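You operate a simulated robot arm through the tools that you are given. There is no shell and no other tool.

The job below is to be done with a simulated robot arm. You get a single attempt, and the scene is never put back.

JOB
Scatter sugar pearls over the orange cupcake and set it on the plate.
Fine: from the mill, only that kind, a full turn or so; the small white plate; swing the arm back to LOAD.

The check looks at the end state, three seconds after you hand in, the way a careful person would. Anything else that was tipped, shoved, dropped, spilled or broken makes it a failure.

ROBOT AND FRAMES
A 7-joint arm with a two-finger parallel gripper, fixed in place. Base frame: the origin is at the foot of the arm, x ahead of it, y to its left, z up. Lengths are in cm, angles in rad, forces in N, time in s.
Its first joint turns from -2.897 to 2.897 rad. Payload 3.43 kg.
Tool frame: the origin (TCP) lies between the finger pads and is the grasp point; the fingertips stand 3.4 cm ahead of it; z points along the fingers, y is the line along which they close. Largest opening 12.8 cm; finger width 2.4, thickness 1.2; the body of the gripper, 4.8 by 13 cm, starts 9.6 cm behind the TCP.
Orientation is that of the tool frame in the base frame, as a unit quaternion [x, y, z, w]. With the fingers straight down and closing along the base's y, the tool's x points along the base's -x, its y along +y and its z along -z.

CONTROLS
- The arm moves only by the tool drive_tool. Its argument "series" is one flat list of numbers, 7 for each row, row after row: the shift along the base's x, y, z in mm, then the turn, a rotation vector about the base's x, y, z in rad, then the closure in counts, from 0 (fully open) to 255 (shut). In form: [tx, ty, tz, ax, ay, az, claw, tx, ty, tz, ax, ay, az, claw, ...]. A call has 1 to 20 rows; each row shifts and turns the commanded pose from where the row before left it. Rows are played at 5 a second. More than 5 cm and 0.15 rad between two rows, or a gripper value outside its range, and nothing of the call is played. Where a pose cannot be reached the arm comes as near as it can. A force on the tool above 50 N (or 10 N above the force at the start of the call, whichever is more), or a blocked arm, ends the call early, and 0.2 s more pass. Each finger travels about 15.3 cm/s and halts on what it meets, pressing with about 25 N; the grip force reading is that of the motor and also rises with nothing between the fingers. The clock runs only during rows and for 0.2 s after the last one: add rows that do not move to give the fingers time. It gives the time, the measured TCP pose, the force on the tool (base axes), the opening and the grip force at its end, in the units of the frame above (readings bear some noise), with the torque about the TCP (base axes, N m) and any sound that the robot's microphone picked up, and new pictures: "show" is both (left out), scene, wrist or none.
- Cameras (640 x 400 px; columns grow to the right, rows downward): "scene" is fixed at [40.16, 65.04, 155.32]; the picture's right is [-0.89, -0.45, 0.00], its down [-0.33, 0.66, -0.68] and it looks along [0.30, -0.61, -0.74] (base axes); focal length 368 px, centre (320, 200). "wrist" rides on the gripper at [7.6, -1.1, -16] in the tool frame; the picture's right is [0.15, 0.99, 0.00], its down [-0.88, 0.13, -0.46] and it looks along [-0.45, 0.07, 0.89] (tool axes); focal length 234 px, centre (320, 200). There is no depth. A picture from a camera that has moved, and an enlarged one, comes with that camera's place and axes in the base frame and with its lens.
- inspect(camera, box): a new picture of the part [left, top, right, bottom] of that camera's present view, enlarged. It takes no simulated time.
- sign_off(): hands the job in; it is judged then, once.

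Places have to be worked out from the pictures, the camera data and where the tool is seen. Open the gripper and draw the arm clear of the work before you hand the job in, unless the task says otherwise.

The tools are called after "Request:" as name(argument=value, ...) on one line, values as JSON. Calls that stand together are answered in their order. drive_tool: Moves the arm, as the interface text tells. Its arguments: {"type":"object","properties":{"series":{"type":"array","items":{"type":"number"}},"show":{"type":"string","enum":["both","scene","wrist","none"]}},"required":["series"]} The other tools are called the same way: inspect (camera, box) takes an enlarged picture of a part of a camera's view; sign_off () hands the job in.

At the start:

```text
time: 0.0
ee_pos: [41.23, 25.47, 118.25]
orientation: [0.0, 1.0, -0.001, 0.0]
contact_force: [-0.5, -1.1, 0.0]
wrist_torque: [0.01, 0.03, -0.01]
finger_gap: 12.79
gripper_force: 0.1
```

scene: 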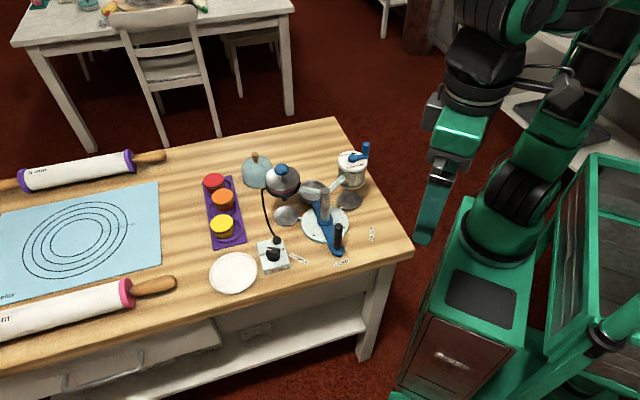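
wrist: 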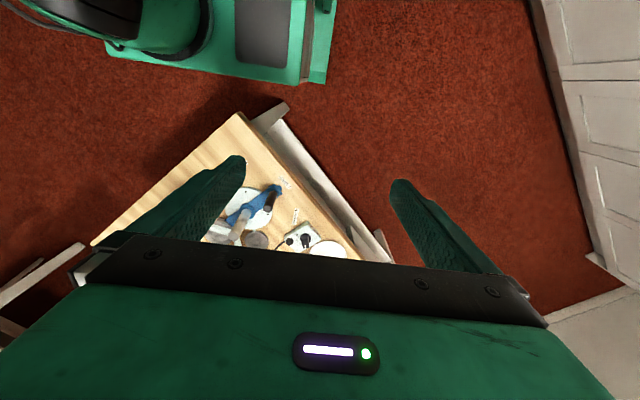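

I start by looking more closely at the bench: the station with the blue arm, the muffin tray, and the small plate.

Request:
inspect(camera="scene", box=[190, 130, 390, 255])

Request:
inspect(camera="scene", box=[290, 140, 390, 202])

Request:
inspect(camera="scene", box=[290, 200, 390, 262])

Request:
inspect(camera="scene", box=[195, 230, 315, 305])

Request:
inspect(camera="scene", box=[190, 165, 260, 255])

```text
3.20 times, centred on (290, 192) of scene
camera zoom: at [40.16, 65.04, 155.32], right [-0.89, -0.45, 0.0], down [-0.33, 0.66, -0.68], along [0.3, -0.61, -0.74], focal length 1178 px, centre (416, 224)
```

zoom: 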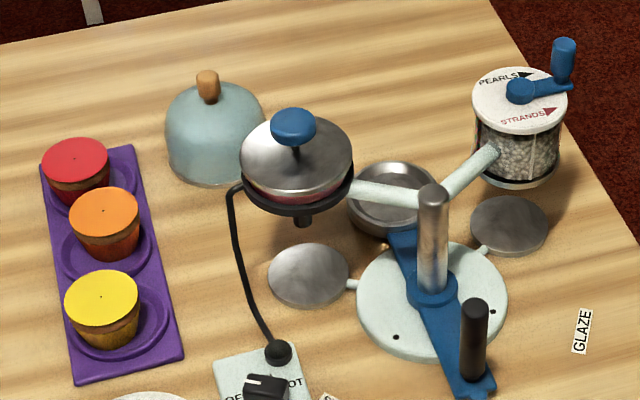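

```text
6.40 times, centred on (340, 171) of scene
camera zoom: at [40.16, 65.04, 155.32], right [-0.89, -0.45, 0.0], down [-0.33, 0.66, -0.68], along [0.3, -0.61, -0.74], focal length 2357 px, centre (192, 386)
```

zoom: 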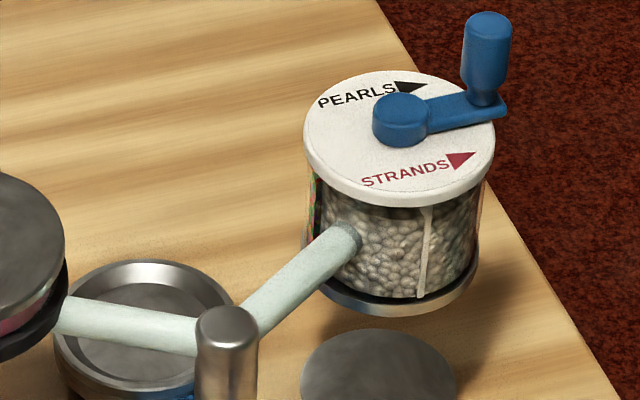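

```text
6.40 times, centred on (340, 231) of scene
camera zoom: at [40.16, 65.04, 155.32], right [-0.89, -0.45, 0.0], down [-0.33, 0.66, -0.68], along [0.3, -0.61, -0.74], focal length 2357 px, centre (192, 2)
```

zoom: 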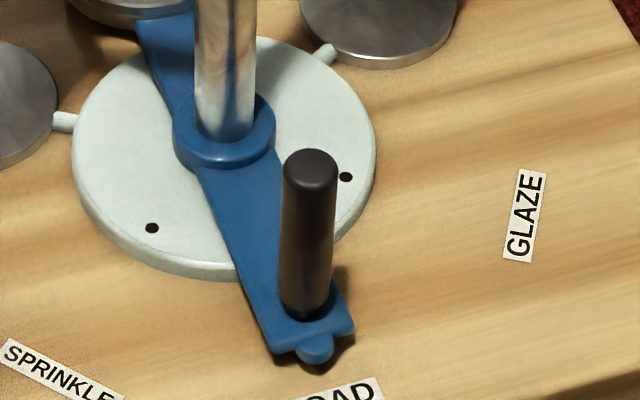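

```text
5.33 times, centred on (255, 268) of scene
camera zoom: at [40.16, 65.04, 155.32], right [-0.89, -0.45, 0.0], down [-0.33, 0.66, -0.68], along [0.3, -0.61, -0.74], focal length 1964 px, centre (667, -160)
```

zoom: 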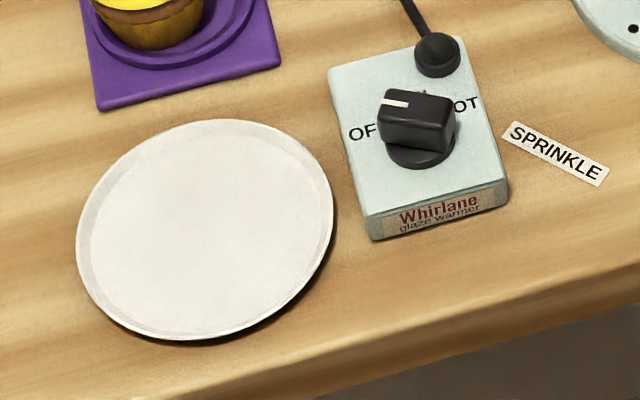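

```text
4.44 times, centred on (225, 210) of scene
camera zoom: at [40.16, 65.04, 155.32], right [-0.89, -0.45, 0.0], down [-0.33, 0.66, -0.68], along [0.3, -0.61, -0.74], focal length 1637 px, centre (742, 156)
```

zoom: 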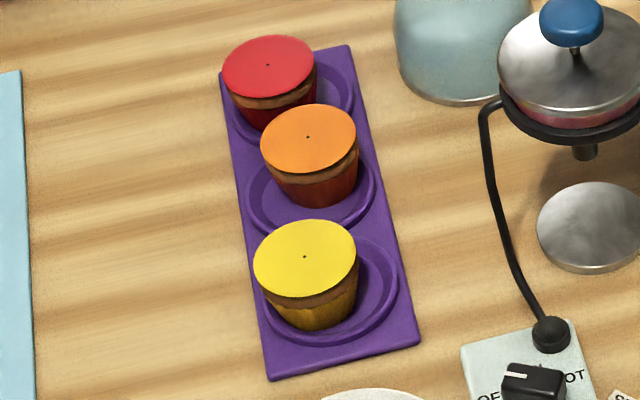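

The first triangulation (GLAZE label) puts the bench top near z≈97 cm. I look closer at the wrist view before moving to a better viewpoint.

Request:
inspect(camera="wrist", box=[200, 160, 380, 272])

Request:
drive_tool(series=[0, 0, 40, 0, 0, 0, 0, 0, 0, 40, 0, 0, 0, 0, 0, 0, 40, 0, 0, 0, 0, 40, 0, 20, 0, 0, 0, 0, 40, 0, 0, 0, 0, 0, 0, 0, 0, 0, 0, 0, 0, 0])

```text
3.56 times, centred on (290, 216) of wrist
camera zoom: at [33.66, 24.39, 134.3], right [-0.15, 0.99, 0.0], down [0.88, 0.13, 0.45], along [0.45, 0.07, -0.89], focal length 833 px, centre (427, 143)
```

zoom: 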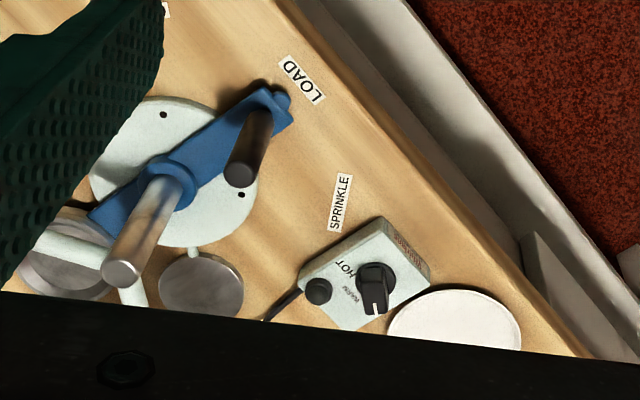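

```text
time: 1.4
ee_pos: [47.74, 25.4, 132.74]
orientation: [0.001, 1.0, 0.0, 0.006]
contact_force: [-0.3, 0.6, -0.8]
wrist_torque: [0.0, 0.0, 0.02]
finger_gap: 12.81
gripper_force: 0.1
camera wrist: at [40.01, 24.35, 148.74], right [-0.15, 0.99, 0.0], down [0.88, 0.13, 0.47], along [0.46, 0.07, -0.88], focal length 234 px, centre (320, 200)
```

scene: 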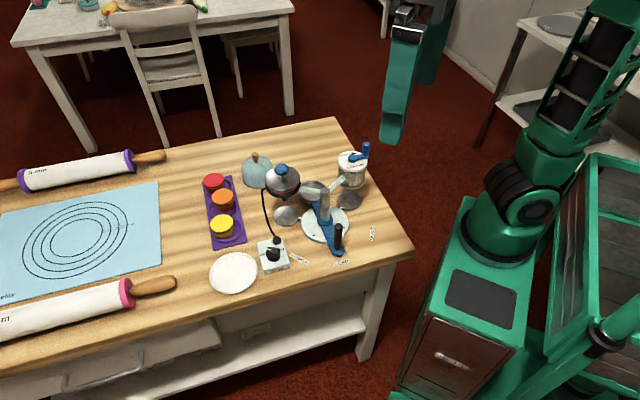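
wrist: 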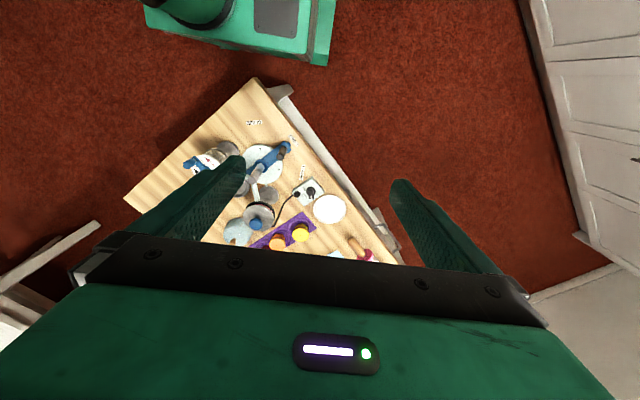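

The arm's at a higher viewpoint now with most of the station visible. I enlarge both views for triangulation.

Request:
inspect(camera="wrist", box=[120, 100, 280, 200])

Request:
inspect(camera="wrist", box=[220, 150, 380, 250])

Request:
inspect(camera="scene", box=[260, 130, 420, 230])

Request:
inspect(camera="scene", box=[260, 190, 420, 290])

```text
4.00 times, centred on (200, 150) of wrist
camera zoom: at [40.01, 24.35, 148.74], right [-0.15, 0.99, 0.0], down [0.88, 0.13, 0.47], along [0.46, 0.07, -0.88], focal length 937 px, centre (800, 400)
```

zoom: 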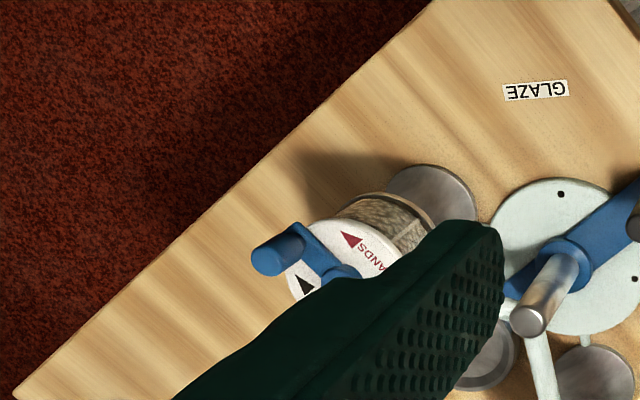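

```text
4.00 times, centred on (300, 200) of wrist
camera zoom: at [40.01, 24.35, 148.74], right [-0.15, 0.99, 0.0], down [0.88, 0.13, 0.47], along [0.46, 0.07, -0.88], focal length 937 px, centre (400, 200)
```

zoom: 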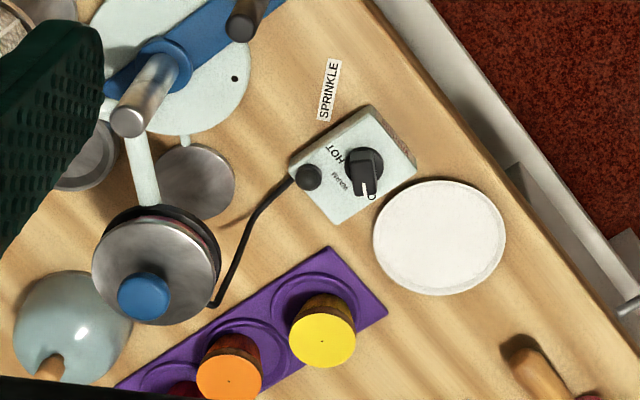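

```text
4.00 times, centred on (340, 180) of scene
camera zoom: at [40.16, 65.04, 155.32], right [-0.89, -0.45, 0.0], down [-0.33, 0.66, -0.68], along [0.3, -0.61, -0.74], focal length 1473 px, centre (240, 280)
```

zoom: 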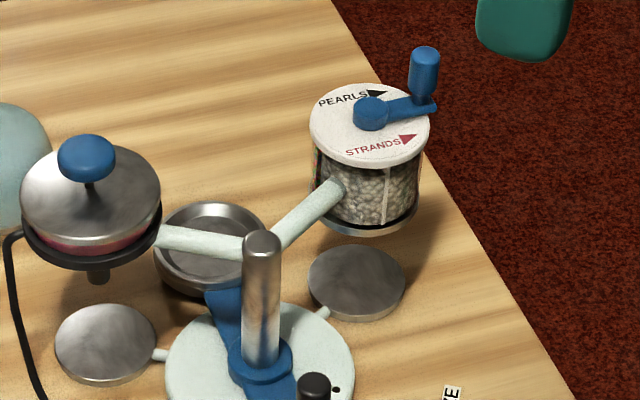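

```text
4.00 times, centred on (340, 240) of scene
camera zoom: at [40.16, 65.04, 155.32], right [-0.89, -0.45, 0.0], down [-0.33, 0.66, -0.68], along [0.3, -0.61, -0.74], focal length 1473 px, centre (240, 40)
```

zoom: 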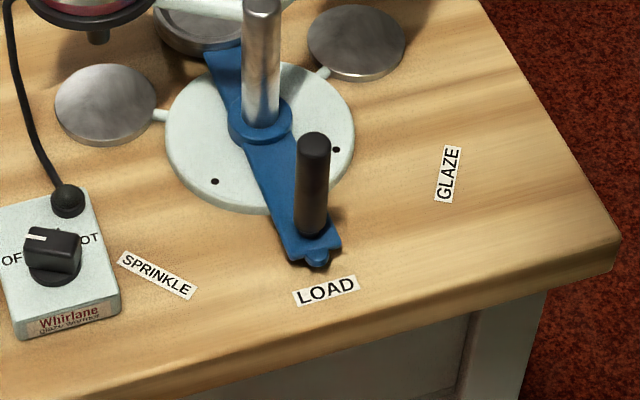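

Triangulating both views gives: bench z≈80; post axis ≈(66.0,10.8); black handle top ≈(59.6,17.0,90.7); cup at LOAD ≈(73.5,3.2); mill hub ≈(63.1,1.0,97) with crank knob top ≈(61.3,-2.0,99.8); glaze pot ≈(75.6,13.1); orange top ≈(92.4,17.5,85.4). I move high above the orange cupcake with the closing line across the tray's row (yaw -45°).

Request:
drive_tool(series=[43.2, -8, -17, 0, 0, -0.0785, 0, 43.2, -8, -17, 0, 0, -0.0785, 0, 43.2, -8, -17, 0, 0, -0.0785, 0, 43.2, -8, -17, 0, 0, -0.0785, 0, 43.2, -8, -17, 0, 0, -0.0785, 0, 43.2, -8, -17, 0, 0, -0.0785, 0, 43.2, -8, -17, 0, 0, -0.0785, 0, 43.2, -8, -17, 0, 0, -0.0785, 0, 43.2, -8, -17, 0, 0, -0.0785, 0, 43.2, -8, -17, 0, 0, -0.0785, 0, 0, 0, 0, 0, 0, 0, 0, 0, 0, 0, 0, 0, 0, 0, 0, 0, 0, 0, 0, 0, 0])

```text
time: 4.2
ee_pos: [90.95, 17.38, 115.8]
orientation: [0.383, 0.924, -0.003, 0.005]
contact_force: [0.1, -0.5, 0.0]
wrist_torque: [0.03, -0.03, 0.02]
finger_gap: 12.77
gripper_force: 0.0
camera wrist: at [84.71, 22.17, 131.76], right [0.6, 0.8, 0.0], down [0.71, -0.53, 0.47], along [0.37, -0.28, -0.89], focal length 234 px, centre (320, 200)
```

scene: 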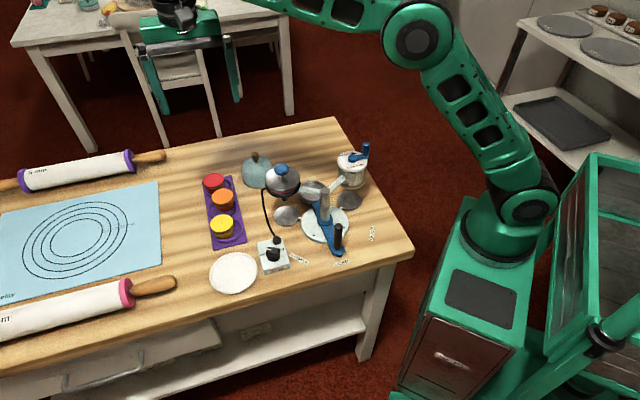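
wrist: 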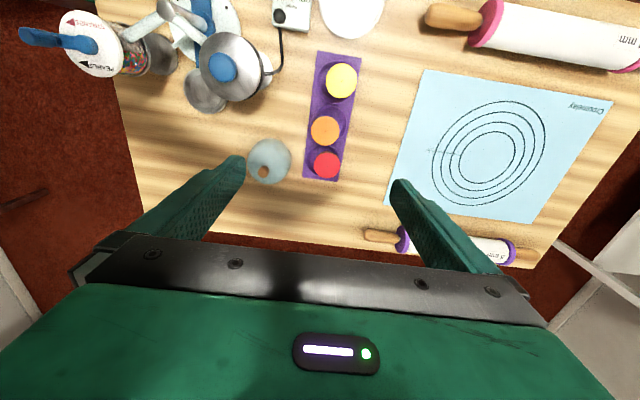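

The orange cupcake sits where predicted under the tool (row ≈130). I enlarge for a refined triangulation and a good look at the mill lid.

Request:
inspect(camera="wrist", box=[270, 40, 398, 200])

Request:
inspect(camera="wrist", box=[10, 0, 290, 175])

Request:
inspect(camera="wrist", box=[20, 5, 130, 75])

```text
2.50 times, centred on (334, 120) of wrist
camera zoom: at [84.71, 22.17, 131.76], right [0.6, 0.8, 0.0], down [0.71, -0.53, 0.47], along [0.37, -0.28, -0.89], focal length 585 px, centre (285, 400)
```

zoom: 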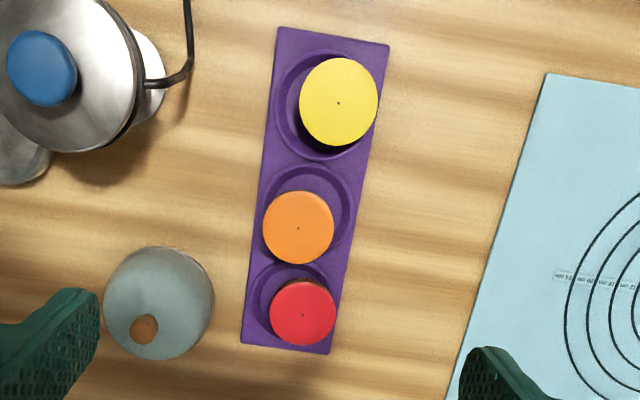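

```text
2.29 times, centred on (150, 88) of wrist
camera zoom: at [84.71, 22.17, 131.76], right [0.6, 0.8, 0.0], down [0.71, -0.53, 0.47], along [0.37, -0.28, -0.89], focal length 535 px, centre (709, 457)
```

zoom: 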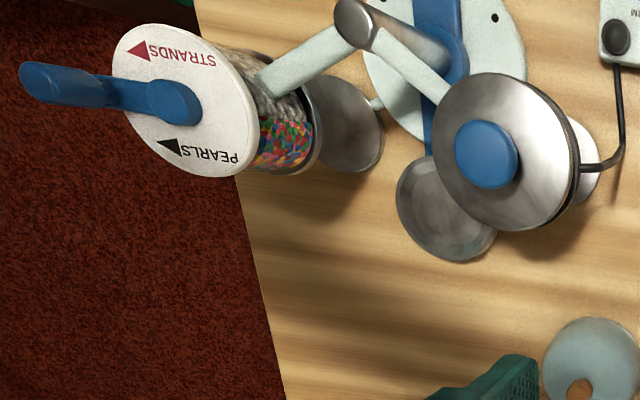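

```text
5.71 times, centred on (75, 40) of wrist
camera zoom: at [84.71, 22.17, 131.76], right [0.6, 0.8, 0.0], down [0.71, -0.53, 0.47], along [0.37, -0.28, -0.89], focal length 1338 px, centre (1720, 1114)
```

zoom: 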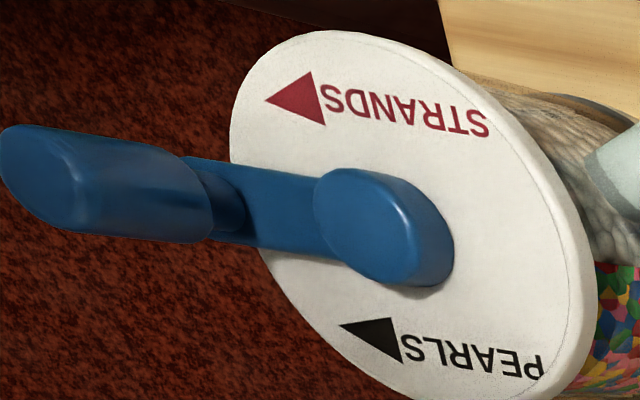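

Clockwise (seen from above) is confirmed for PEARLS. The reading is ~1.5 cm short of the command in x, so I hold still for a moment to see if that's lag or a standing offset.

Request:
drive_tool(series=[0, 0, 0, 0, 0, 0, 0, 0, 0, 0, 0, 0, 0, 0, 0, 0, 0, 0, 0, 0, 0], show="none")

```text
time: 5.0
ee_pos: [90.77, 17.52, 115.77]
orientation: [0.383, 0.924, -0.002, 0.006]
contact_force: [-0.1, 0.3, 0.0]
wrist_torque: [0.02, -0.02, -0.01]
finger_gap: 12.79
gripper_force: 0.0
```

That offset is standing, so I'll correct against measured values. I check the cup's depth in the scene view before choosing the grip height.

Request:
inspect(camera="scene", box=[288, 168, 344, 203])

Request:
inspect(camera="wrist", box=[150, 40, 240, 125])

Request:
inspect(camera="scene", box=[200, 170, 248, 220])

```text
11.43 times, centred on (316, 186) of scene
camera zoom: at [40.16, 65.04, 155.32], right [-0.89, -0.45, 0.0], down [-0.33, 0.66, -0.68], along [0.3, -0.61, -0.74], focal length 4209 px, centre (366, 366)
```

zoom: 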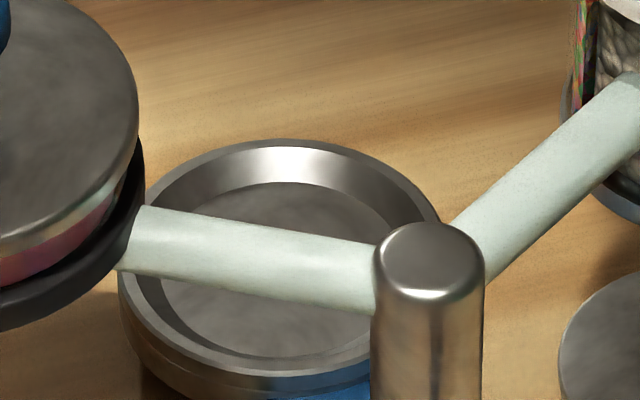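

```text
4.71 times, centred on (195, 82) of wrist
camera zoom: at [84.7, 22.17, 131.77], right [0.6, 0.8, 0.0], down [0.71, -0.53, 0.47], along [0.37, -0.28, -0.89], focal length 1102 px, centre (908, 753)
```

zoom: 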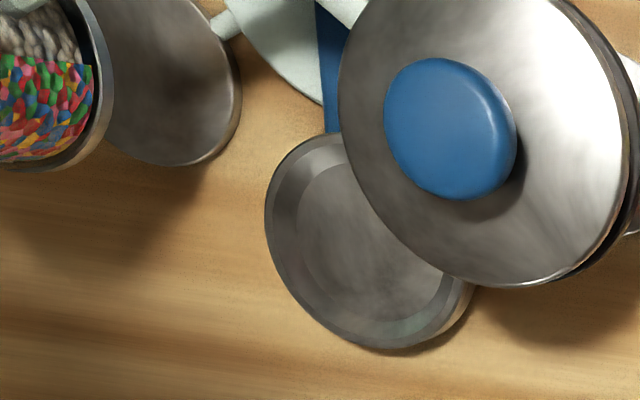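

```text
8.00 times, centred on (224, 195) of scene
camera zoom: at [40.16, 65.04, 155.32], right [-0.89, -0.45, 0.0], down [-0.33, 0.66, -0.68], along [0.3, -0.61, -0.74], focal length 2946 px, centre (1088, 240)
```

zoom: 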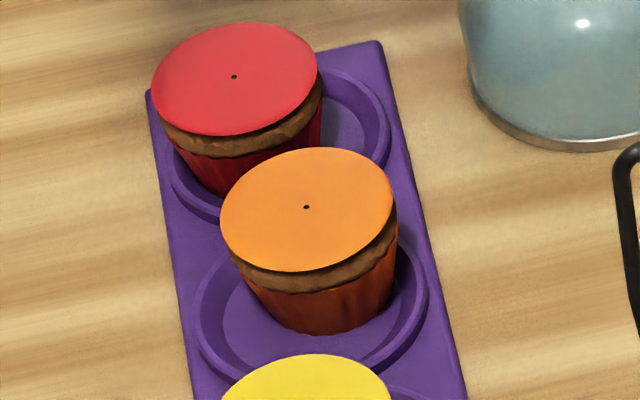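

The cup is shallow (rim ≈82.3, floor ≈81.7, ø≈7.7), and the cupcake is about 4 cm tall and 5.6 wide at the top. I pre-close part way and go down most of the way above orange at (92.6,17.4).

Request:
drive_tool(series=[9, -1, -40, 0, 0, 0, 80, 9, 0, -40, 0, 0, 0, 80, 0, 0, -40, 0, 0, 0, 80, 0, 0, -40, 0, 0, 0, 80, 0, 0, -30, 0, 0, 0, 80, 0, 0, -30, 0, 0, 0, 80, 0, 0, -10, 0, 0, 0, 80, 0, 0, 0, 0, 0, 0, 80, 0, 0, 0, 0, 0, 0, 80])

```text
time: 7.0
ee_pos: [92.77, 17.35, 92.76]
orientation: [0.383, 0.924, -0.002, 0.005]
contact_force: [-0.3, -0.1, -0.5]
wrist_torque: [-0.04, 0.0, -0.01]
finger_gap: 8.81
gripper_force: 0.0
camera wrist: at [86.54, 22.17, 108.67], right [0.6, 0.8, 0.0], down [0.71, -0.53, 0.47], along [0.37, -0.28, -0.88], focal length 234 px, centre (320, 200)
```

scene: 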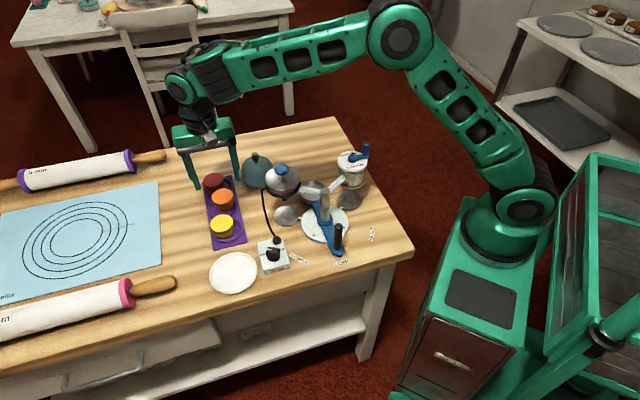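
wrist: 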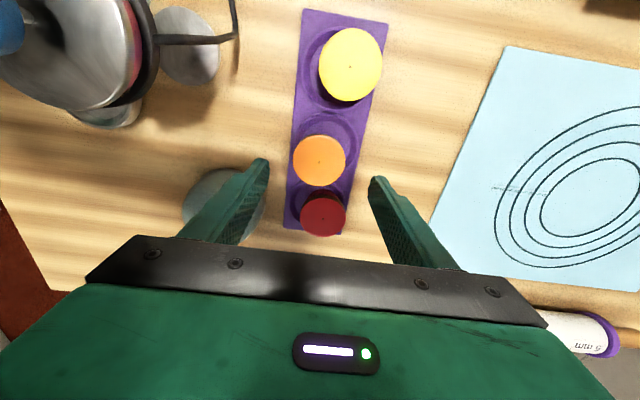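

The arm's directly above orange. I zoom in to confirm alignment between the fingers.

Request:
inspect(camera="wrist", box=[240, 110, 400, 240])

Request:
inspect(camera="scene", box=[160, 120, 300, 250])

```text
3.08 times, centred on (320, 175) of wrist
camera zoom: at [86.54, 22.17, 108.67], right [0.6, 0.8, 0.0], down [0.71, -0.53, 0.47], along [0.37, -0.28, -0.88], focal length 720 px, centre (320, 277)
```

zoom: 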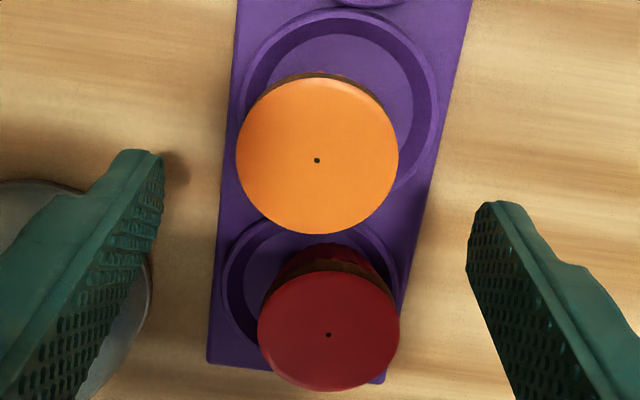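

```text
3.08 times, centred on (230, 185) of scene
camera zoom: at [40.16, 65.04, 155.32], right [-0.89, -0.45, 0.0], down [-0.33, 0.66, -0.68], along [0.3, -0.61, -0.74], focal length 1133 px, centre (597, 246)
```

zoom: 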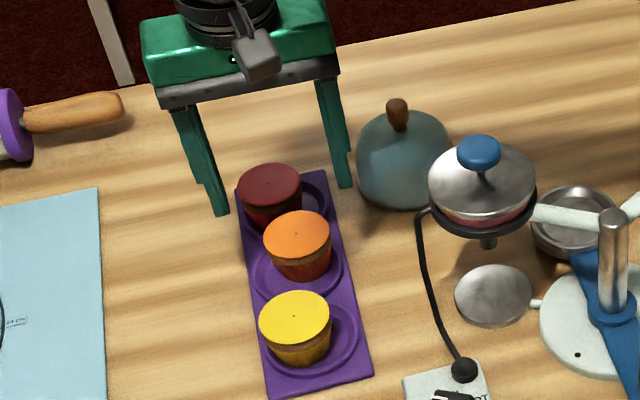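

Alignment is within a millimetre. I descend to TCP z≈86 (tips ≈82.6, above the tray) and close.

Request:
drive_tool(series=[0, 0, -30, 0, 0, 0, 80, 0, 0, -25, 0, 0, 0, 80, 0, 0, -13, 0, 0, 0, 80, 0, 0, 0, 0, 0, 0, 80, 0, 0, 0, 0, 0, 0, 140, 0, 0, 0, 0, 0, 0, 190, 0, 0, 0, 0, 0, 0, 190, 0, 0, 0, 0, 0, 0, 190])

```text
time: 8.8
ee_pos: [92.74, 17.43, 85.83]
orientation: [0.383, 0.924, -0.002, 0.005]
contact_force: [0.7, -0.7, 0.3]
wrist_torque: [-0.02, -0.02, 0.0]
finger_gap: 5.5
gripper_force: 24.9
camera wrist: at [86.49, 22.18, 101.85], right [0.6, 0.8, 0.0], down [0.71, -0.53, 0.47], along [0.37, -0.28, -0.88], focal length 234 px, centre (320, 200)
```

scene: 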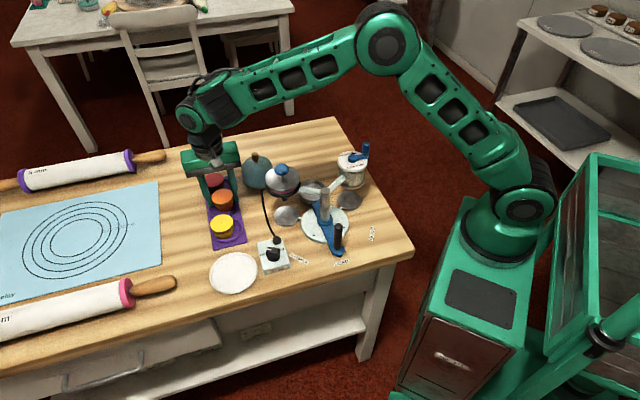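
wrist: 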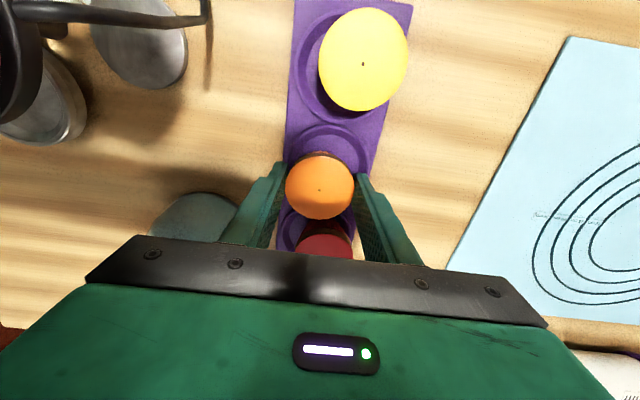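

Gripped (gap 5.5, 25 N). I lift it straight up.

Request:
drive_tool(series=[0, 0, 10, 0, 0, 0, 190, 0, 0, 20, 0, 0, 0, 190, 0, 0, 35, 0, 0, 0, 190, 0, 0, 40, 0, 0, 0, 190, 0, 0, 40, 0, 0, 0, 190, 0, 0, 40, 0, 0, 0, 190, 0, 0, 40, 0, 0, 0, 190, 0, 0, 25, 0, 0, 0, 190, 0, 0, 0, 0, 0, 0, 190])

```text
time: 10.8
ee_pos: [92.76, 17.41, 110.95]
orientation: [0.383, 0.924, -0.004, 0.005]
contact_force: [-0.3, -0.7, -1.3]
wrist_torque: [0.01, -0.02, 0.01]
finger_gap: 5.45
gripper_force: 25.3
camera wrist: at [86.53, 22.14, 126.87], right [0.6, 0.8, 0.0], down [0.71, -0.53, 0.47], along [0.37, -0.28, -0.88], focal length 234 px, centre (320, 200)
```

scene: 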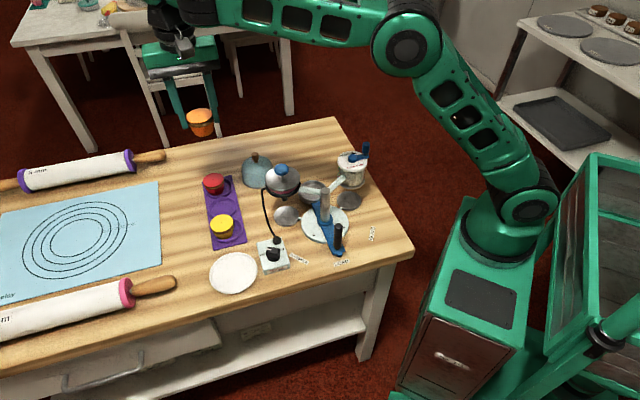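
wrist: 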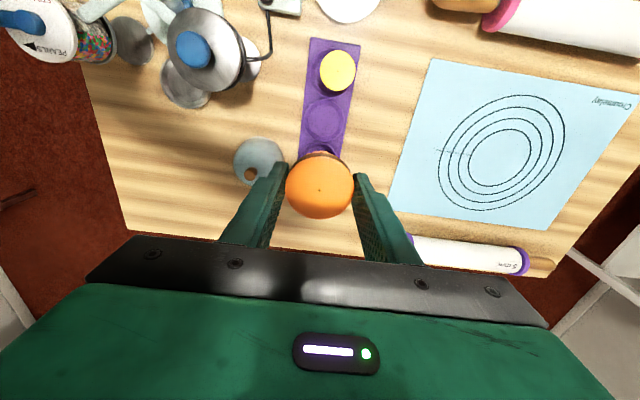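

The cupcake is held upright and clear. I carry it high to above the cup (73.6,3.0) while turning +90° so the fingers will close along the blue arm's line, between pot and mill.

Request:
drive_tool(series=[-16, -12, 0, 0, 0, 0.131, 190, -16, -12, 0, 0, 0, 0.131, 190, -16, -12, 0, 0, 0, 0.131, 190, -16, -12, 0, 0, 0, 0.131, 190, -16, -12, 0, 0, 0, 0.131, 190, -16, -12, 0, 0, 0, 0.131, 190, -16, -12, 0, 0, 0, 0.131, 190, -16, -12, 0, 0, 0, 0.131, 190, -16, -12, 0, 0, 0, 0.131, 190, -16, -12, 0, 0, 0, 0.131, 190, -16, -12, 0, 0, 0, 0.131, 190, -16, -12, 0, 0, 0, 0.131, 190, 0, 0, 0, 0, 0, 0, 190, 0, 0, 0, 0, 0, 0, 190])

```text
time: 13.8
ee_pos: [73.35, 2.92, 110.97]
orientation: [-0.385, 0.923, 0.003, 0.005]
contact_force: [0.0, -0.3, -0.5]
wrist_torque: [-0.02, 0.0, -0.02]
finger_gap: 5.46
gripper_force: 25.1
camera wrist: at [68.89, -3.31, 126.91], right [-0.8, 0.59, 0.0], down [0.53, 0.71, 0.47], along [0.28, 0.38, -0.88], focal length 234 px, centre (320, 200)
```

scene: 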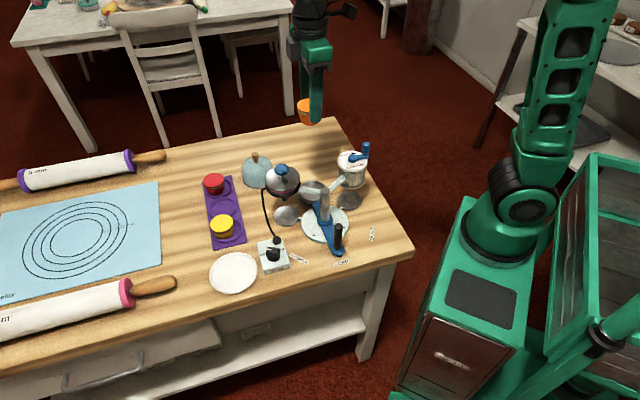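
wrist: 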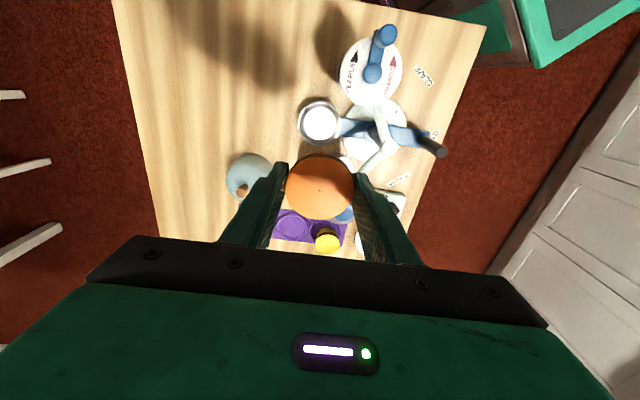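

The cup, mill and post are visible here from another side. I enlarge to refine the positions of cup, mill, knob and handle.

Request:
inspect(camera="wrist", box=[290, 15, 450, 115])

Request:
inspect(camera="wrist", box=[280, 80, 440, 180])

Request:
inspect(camera="scene", box=[280, 60, 360, 110])

```text
4.00 times, centred on (370, 65) of wrist
camera zoom: at [68.89, -3.31, 126.91], right [-0.8, 0.59, 0.0], down [0.53, 0.71, 0.47], along [0.28, 0.38, -0.88], focal length 937 px, centre (120, 740)
```

zoom: 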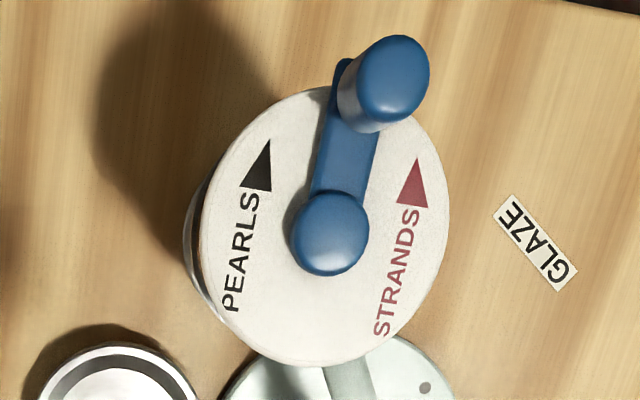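

```text
4.00 times, centred on (360, 130) of wrist
camera zoom: at [68.89, -3.31, 126.91], right [-0.8, 0.59, 0.0], down [0.53, 0.71, 0.47], along [0.28, 0.38, -0.88], focal length 937 px, centre (160, 480)
```

zoom: 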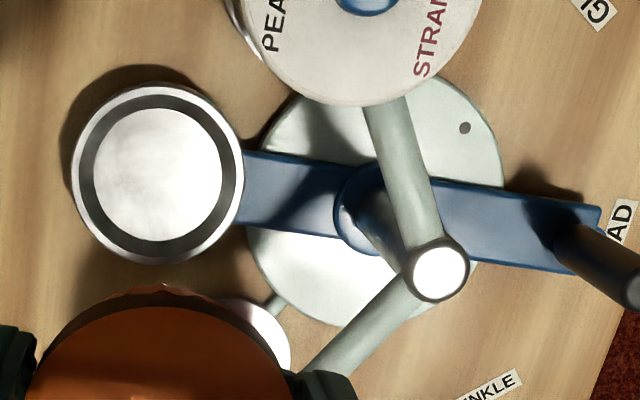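

```text
8.00 times, centred on (320, 85) of scene
camera zoom: at [40.16, 65.04, 155.32], right [-0.89, -0.45, 0.0], down [-0.33, 0.66, -0.68], along [0.3, -0.61, -0.74], focal length 2946 px, centre (320, 1120)
```

zoom: 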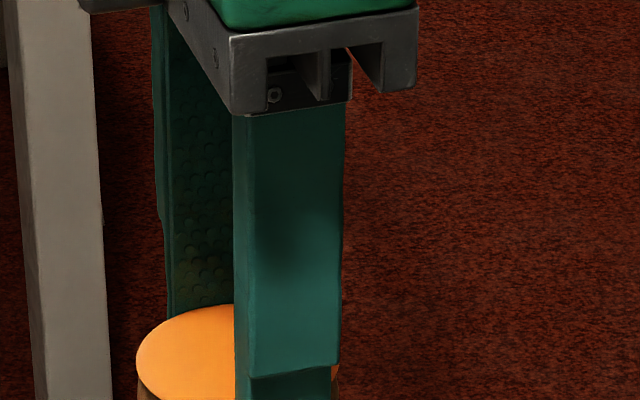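

Refined: cup centre ≈(73.55,2.85), rim 82.2; post axis ≈(66.1,10.4); mill ≈(63.6,0.15) i.e. 60° from LOAD; knob top ≈(61.45,-2.2,99.6). I lower toward the cup, stopping about 2 cm above.

Request:
drive_tool(series=[2, -1, -35, 0, 0, 0, 190, 0, 0, -35, 0, 0, 0, 190, 0, 0, -35, 0, 0, 0, 190, 0, 0, -35, 0, 0, 0, 190, 0, 0, -30, 0, 0, 0, 190, 0, 0, -30, 0, 0, 0, 190, 0, 0, -20, 0, 0, 0, 190, 0, 0, 0, 0, 0, 0, 190, 0, 0, 0, 0, 0, 0, 190])

```text
time: 15.8
ee_pos: [73.58, 2.84, 88.93]
orientation: [-0.384, 0.923, 0.003, 0.005]
contact_force: [0.4, -0.4, -0.7]
wrist_torque: [0.0, -0.01, -0.06]
finger_gap: 5.46
gripper_force: 25.3
camera wrist: at [69.02, -3.36, 104.89], right [-0.8, 0.59, 0.0], down [0.53, 0.71, 0.47], along [0.28, 0.37, -0.88], focal length 234 px, centre (320, 200)
```

scene: 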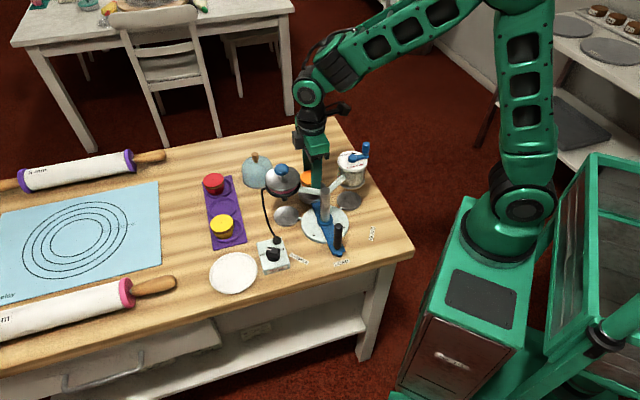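
wrist: 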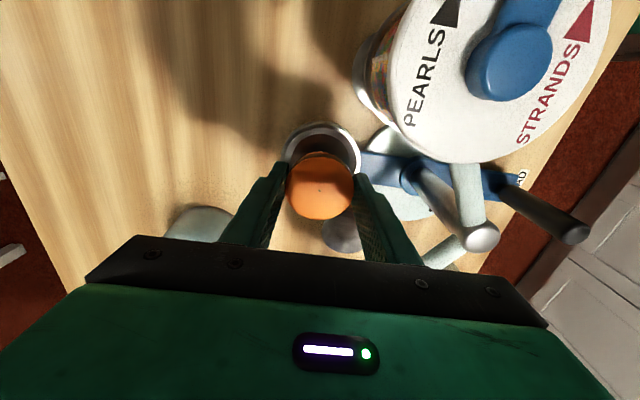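

I zoom in to compare the held cupcake with the cup below.

Request:
inspect(camera="wrist", box=[260, 110, 388, 230])

Request:
inspect(camera="scene", box=[270, 130, 366, 210])

```text
3.33 times, centred on (324, 170) of wrist
camera zoom: at [69.02, -3.36, 104.89], right [-0.8, 0.59, 0.0], down [0.53, 0.71, 0.47], along [0.28, 0.37, -0.88], focal length 781 px, centre (307, 300)
```

zoom: 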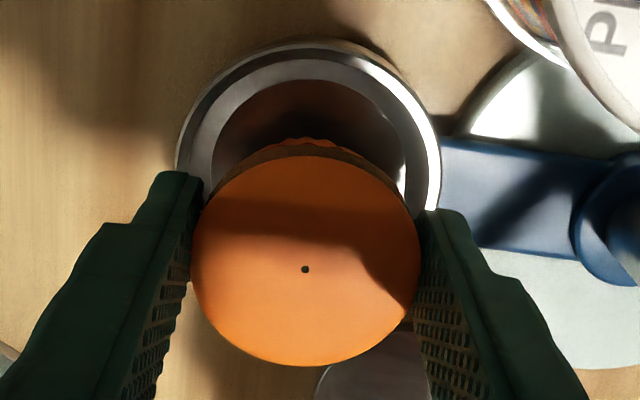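

```text
5.00 times, centred on (318, 170) of scene
camera zoom: at [40.16, 65.04, 155.32], right [-0.89, -0.45, 0.0], down [-0.33, 0.66, -0.68], along [0.3, -0.61, -0.74], focal length 1841 px, centre (330, 350)
```

zoom: 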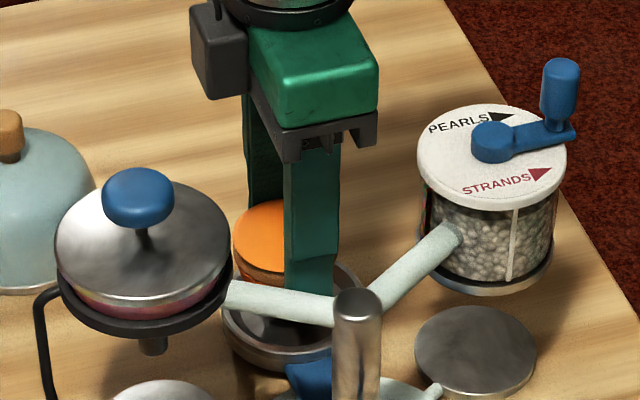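

The cupcake is centred to within ~2 mm. I nudge (-2,-2) mm and descend, then check the force for contact.

Request:
drive_tool(series=[-2, -2, -10, 0, 0, 0, 190, 0, 0, -7, 0, 0, 0, 190, 0, 0, -4, 0, 0, 0, 190, 0, 0, -2, 0, 0, 0, 190, 0, 0, 0, 0, 0, 0, 190])

```text
time: 17.0
ee_pos: [73.43, 2.68, 86.64]
orientation: [-0.383, 0.924, 0.002, 0.005]
contact_force: [2.9, -0.7, 18.8]
wrist_torque: [0.11, -0.28, -0.04]
finger_gap: 5.47
gripper_force: 25.1
camera wrist: at [68.79, -3.58, 102.58], right [-0.8, 0.59, 0.0], down [0.53, 0.71, 0.47], along [0.28, 0.37, -0.88], focal length 234 px, centre (320, 200)
```

scene: 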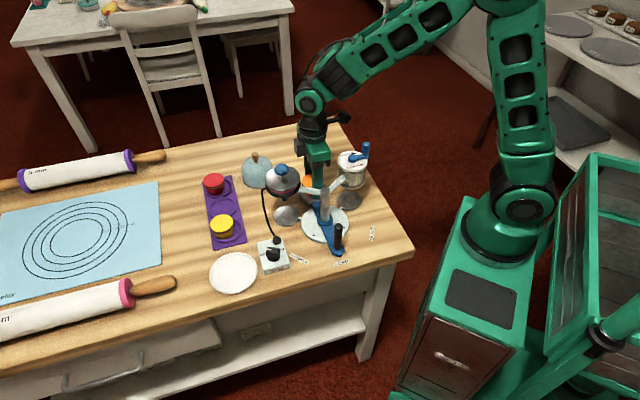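
wrist: 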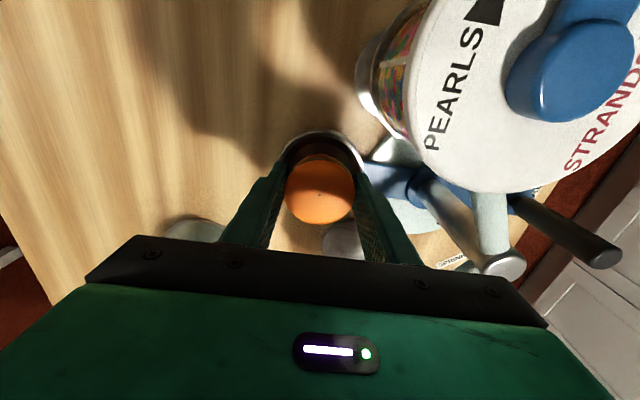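

Contact at 18.8 N slightly high; I look at how it's seated before letting go.

Request:
inspect(camera="wrist", box=[260, 110, 388, 230])

Request:
inspect(camera="scene", box=[282, 155, 352, 211])

```text
3.33 times, centred on (324, 170) of wrist
camera zoom: at [68.79, -3.58, 102.58], right [-0.8, 0.59, 0.0], down [0.53, 0.71, 0.47], along [0.28, 0.37, -0.88], focal length 781 px, centre (307, 300)
```

zoom: 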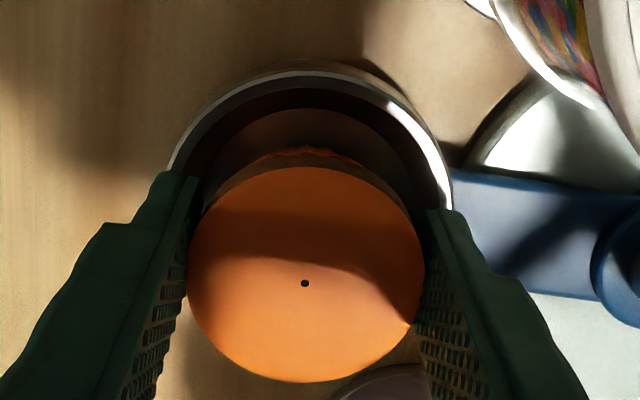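

```text
7.14 times, centred on (317, 183) of scene
camera zoom: at [40.16, 65.04, 155.32], right [-0.89, -0.45, 0.0], down [-0.33, 0.66, -0.68], along [0.3, -0.61, -0.74], focal length 2630 px, centre (341, 321)
```

zoom: 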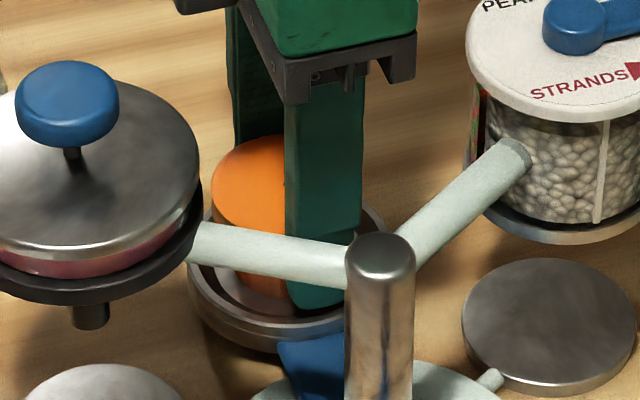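

It appears seated on the cup floor, with slack round it. I back off a millimetre, open gently, and look.

Request:
drive_tool(series=[0, 0, 1, 0, 0, 0, 190, 0, 0, 0, 0, 0, 0, 140, 0, 0, 0, 0, 0, 0, 120, 0, 0, 0, 0, 0, 0, 100, 0, 0, 0, 0, 0, 0, 100])

Request:
inspect(camera="wrist", box=[260, 110, 388, 230])

Request:
inspect(camera="scene", box=[282, 155, 352, 211])

```text
time: 18.2
ee_pos: [73.41, 2.68, 86.8]
orientation: [-0.384, 0.923, 0.003, 0.005]
contact_force: [-0.6, -0.1, -0.2]
wrist_torque: [0.02, 0.01, -0.01]
finger_gap: 7.78
gripper_force: 0.0
camera wrist: at [68.82, -3.57, 102.65], right [-0.8, 0.59, 0.0], down [0.53, 0.71, 0.47], along [0.28, 0.37, -0.88], focal length 234 px, centre (320, 200)
```

scene: 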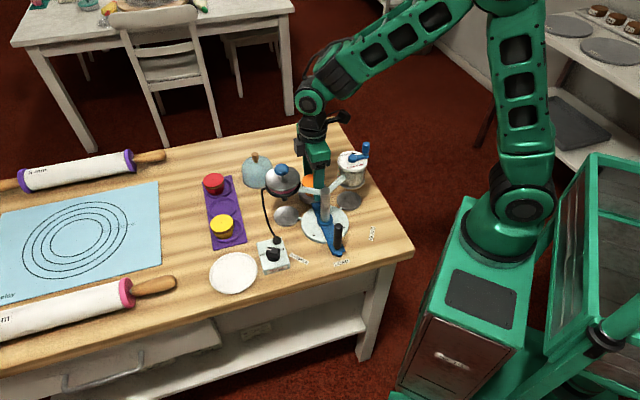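
wrist: 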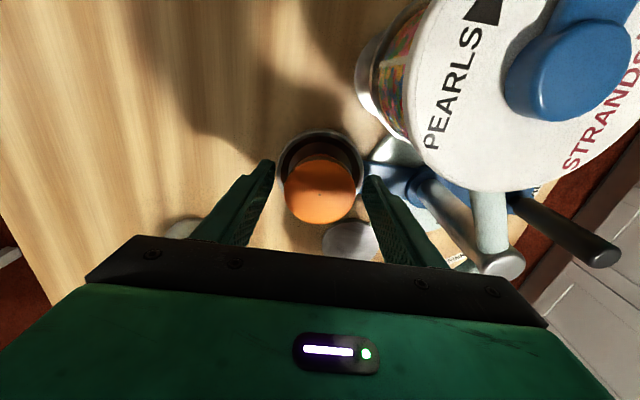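

```text
3.33 times, centred on (324, 170) of wrist
camera zoom: at [68.82, -3.57, 102.65], right [-0.8, 0.59, 0.0], down [0.53, 0.71, 0.47], along [0.28, 0.37, -0.88], focal length 781 px, centre (307, 300)
```

zoom: 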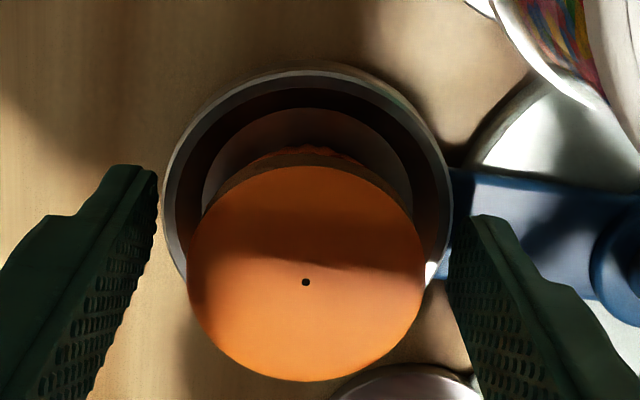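

```text
7.14 times, centred on (317, 183) of scene
camera zoom: at [40.16, 65.04, 155.32], right [-0.89, -0.45, 0.0], down [-0.33, 0.66, -0.68], along [0.3, -0.61, -0.74], focal length 2630 px, centre (341, 321)
```

zoom: 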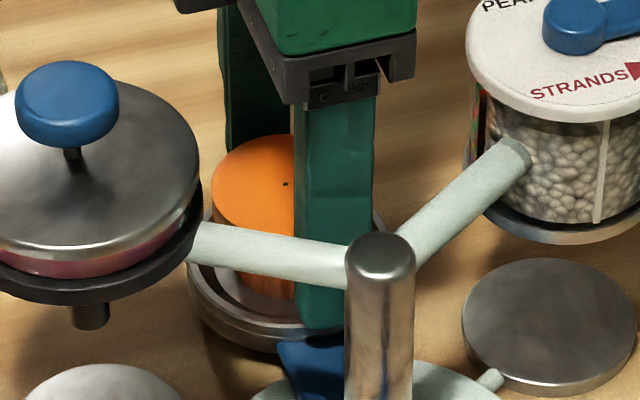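

The cupcake stands level and nearly centred in the cup (top ≈86.3). I rise straight up, then travel to above the black handle while turning the gripper to closing line ≈15°.

Request:
drive_tool(series=[0, 0, 15, 0, 0, 0, 95, 0, 0, 35, 0, 0, 0, 95, 0, 0, 45, 0, 0, 0, 95, 0, 0, 45, 0, 0, 0, 95, 0, 0, 45, 0, 0, 0, 95, 0, 0, 45, 0, 0, 0, 95, 0, 0, 20, 0, 0, 0, 95, 0, 0, 0, 0, 0, 0, 95], show="scene")

Request:
drive_tool(series=[-8.6, 8.9, 0, 0, 0, -0.131, 95, -8.6, 8.9, 0, 0, 0, -0.131, 95, -8.6, 8.9, 0, 0, 0, -0.131, 95, -8.6, 8.9, 0, 0, 0, -0.131, 95, -8.6, 8.9, 0, 0, 0, -0.131, 95, -8.6, 8.9, 0, 0, 0, -0.131, 95, -8.6, 8.9, 0, 0, 0, -0.131, 95, -8.6, 8.9, 0, 0, 0, -0.131, 95, -8.6, 8.9, 0, 0, 0, -0.131, 95, -8.6, 8.9, 0, 0, 0, -0.131, 95, -8.6, 8.9, 0, 0, 0, -0.131, 95, -8.6, 8.9, 0, 0, 0, -0.131, 95, -8.6, 8.9, 0, 0, 0, -0.131, 95, -8.6, 8.9, 0, 0, 0, -0.131, 95, -8.6, 8.9, 0, 0, 0, -0.131, 95, -8.6, 8.9, 0, 0, 0, -0.131, 95, 0, 0, 0, 0, 0, 0, 95, 0, 0, 0, 0, 0, 0, 95])

```text
time: 20.0
ee_pos: [73.35, 2.65, 111.63]
orientation: [-0.383, 0.924, 0.003, 0.006]
contact_force: [-0.1, 0.0, 0.4]
wrist_torque: [0.0, 0.02, 0.01]
finger_gap: 8.02
gripper_force: 0.1
```

scene: 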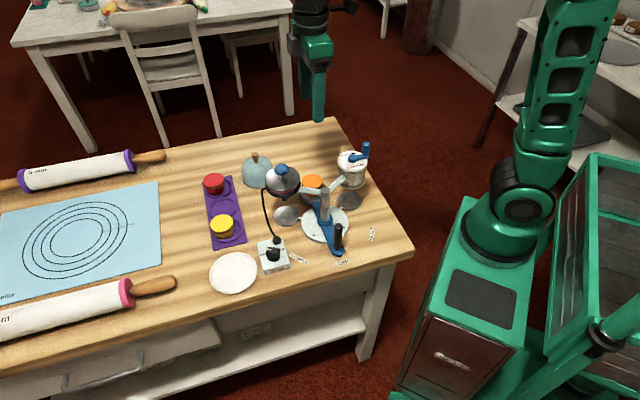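

```text
time: 23.8
ee_pos: [59.78, 16.92, 111.66]
orientation: [0.61, 0.792, -0.004, 0.005]
contact_force: [0.4, -0.6, 0.2]
wrist_torque: [0.03, 0.02, -0.01]
finger_gap: 8.04
gripper_force: 0.2
camera wrist: at [56.69, 24.17, 127.65], right [0.92, 0.4, 0.0], down [0.35, -0.81, 0.47], along [0.18, -0.43, -0.88], focal length 234 px, centre (320, 200)
```

scene: 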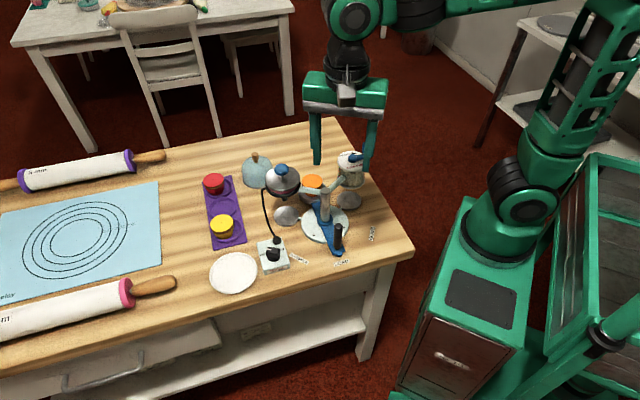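
wrist: 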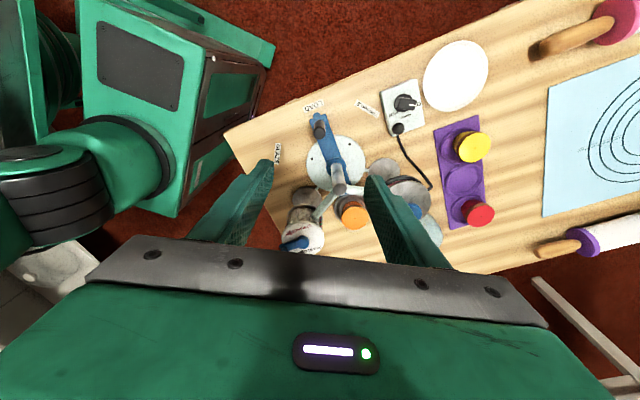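

Request:
inspect(camera="wrist", box=[280, 90, 408, 250])

Request:
inspect(camera="wrist", box=[400, 20, 528, 120])

Request:
inspect(camera="scene", box=[290, 155, 380, 265])

```text
2.50 times, centred on (344, 170) of wrist
camera zoom: at [56.69, 24.17, 127.65], right [0.92, 0.4, 0.0], down [0.35, -0.81, 0.47], along [0.18, -0.43, -0.88], focal length 585 px, centre (260, 275)
```

zoom: 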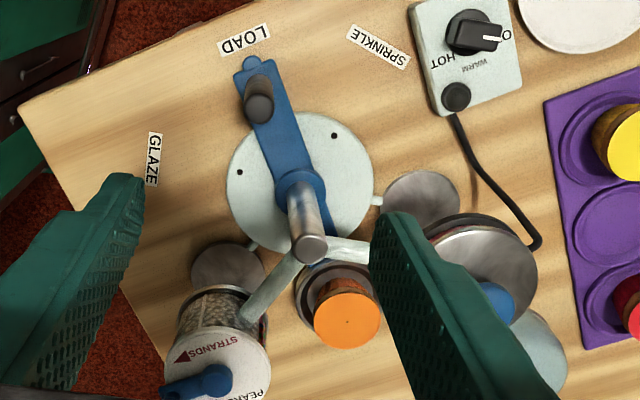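

```text
4.00 times, centred on (464, 70) of wrist
camera zoom: at [56.69, 24.17, 127.65], right [0.92, 0.4, 0.0], down [0.35, -0.81, 0.47], along [0.18, -0.43, -0.88], focal length 937 px, centre (-256, 720)
```

zoom: 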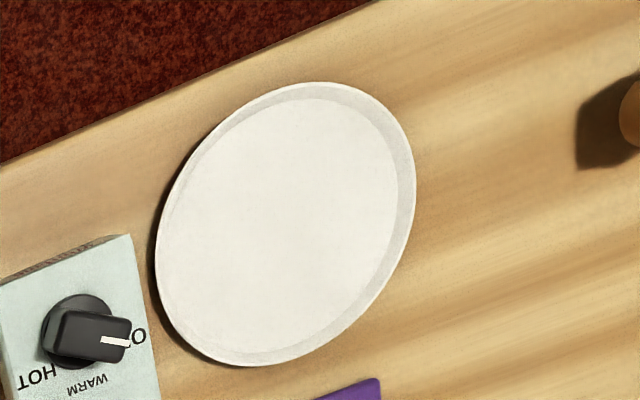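

```text
3.64 times, centred on (335, 210) of scene
camera zoom: at [40.16, 65.04, 155.32], right [-0.89, -0.45, 0.0], down [-0.33, 0.66, -0.68], along [0.3, -0.61, -0.74], focal length 1339 px, centre (266, 164)
```

zoom: 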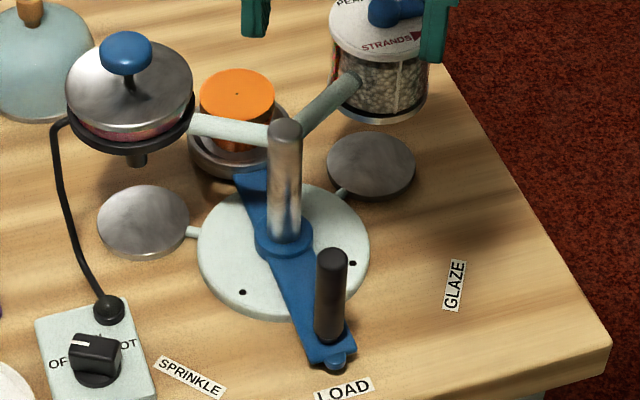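

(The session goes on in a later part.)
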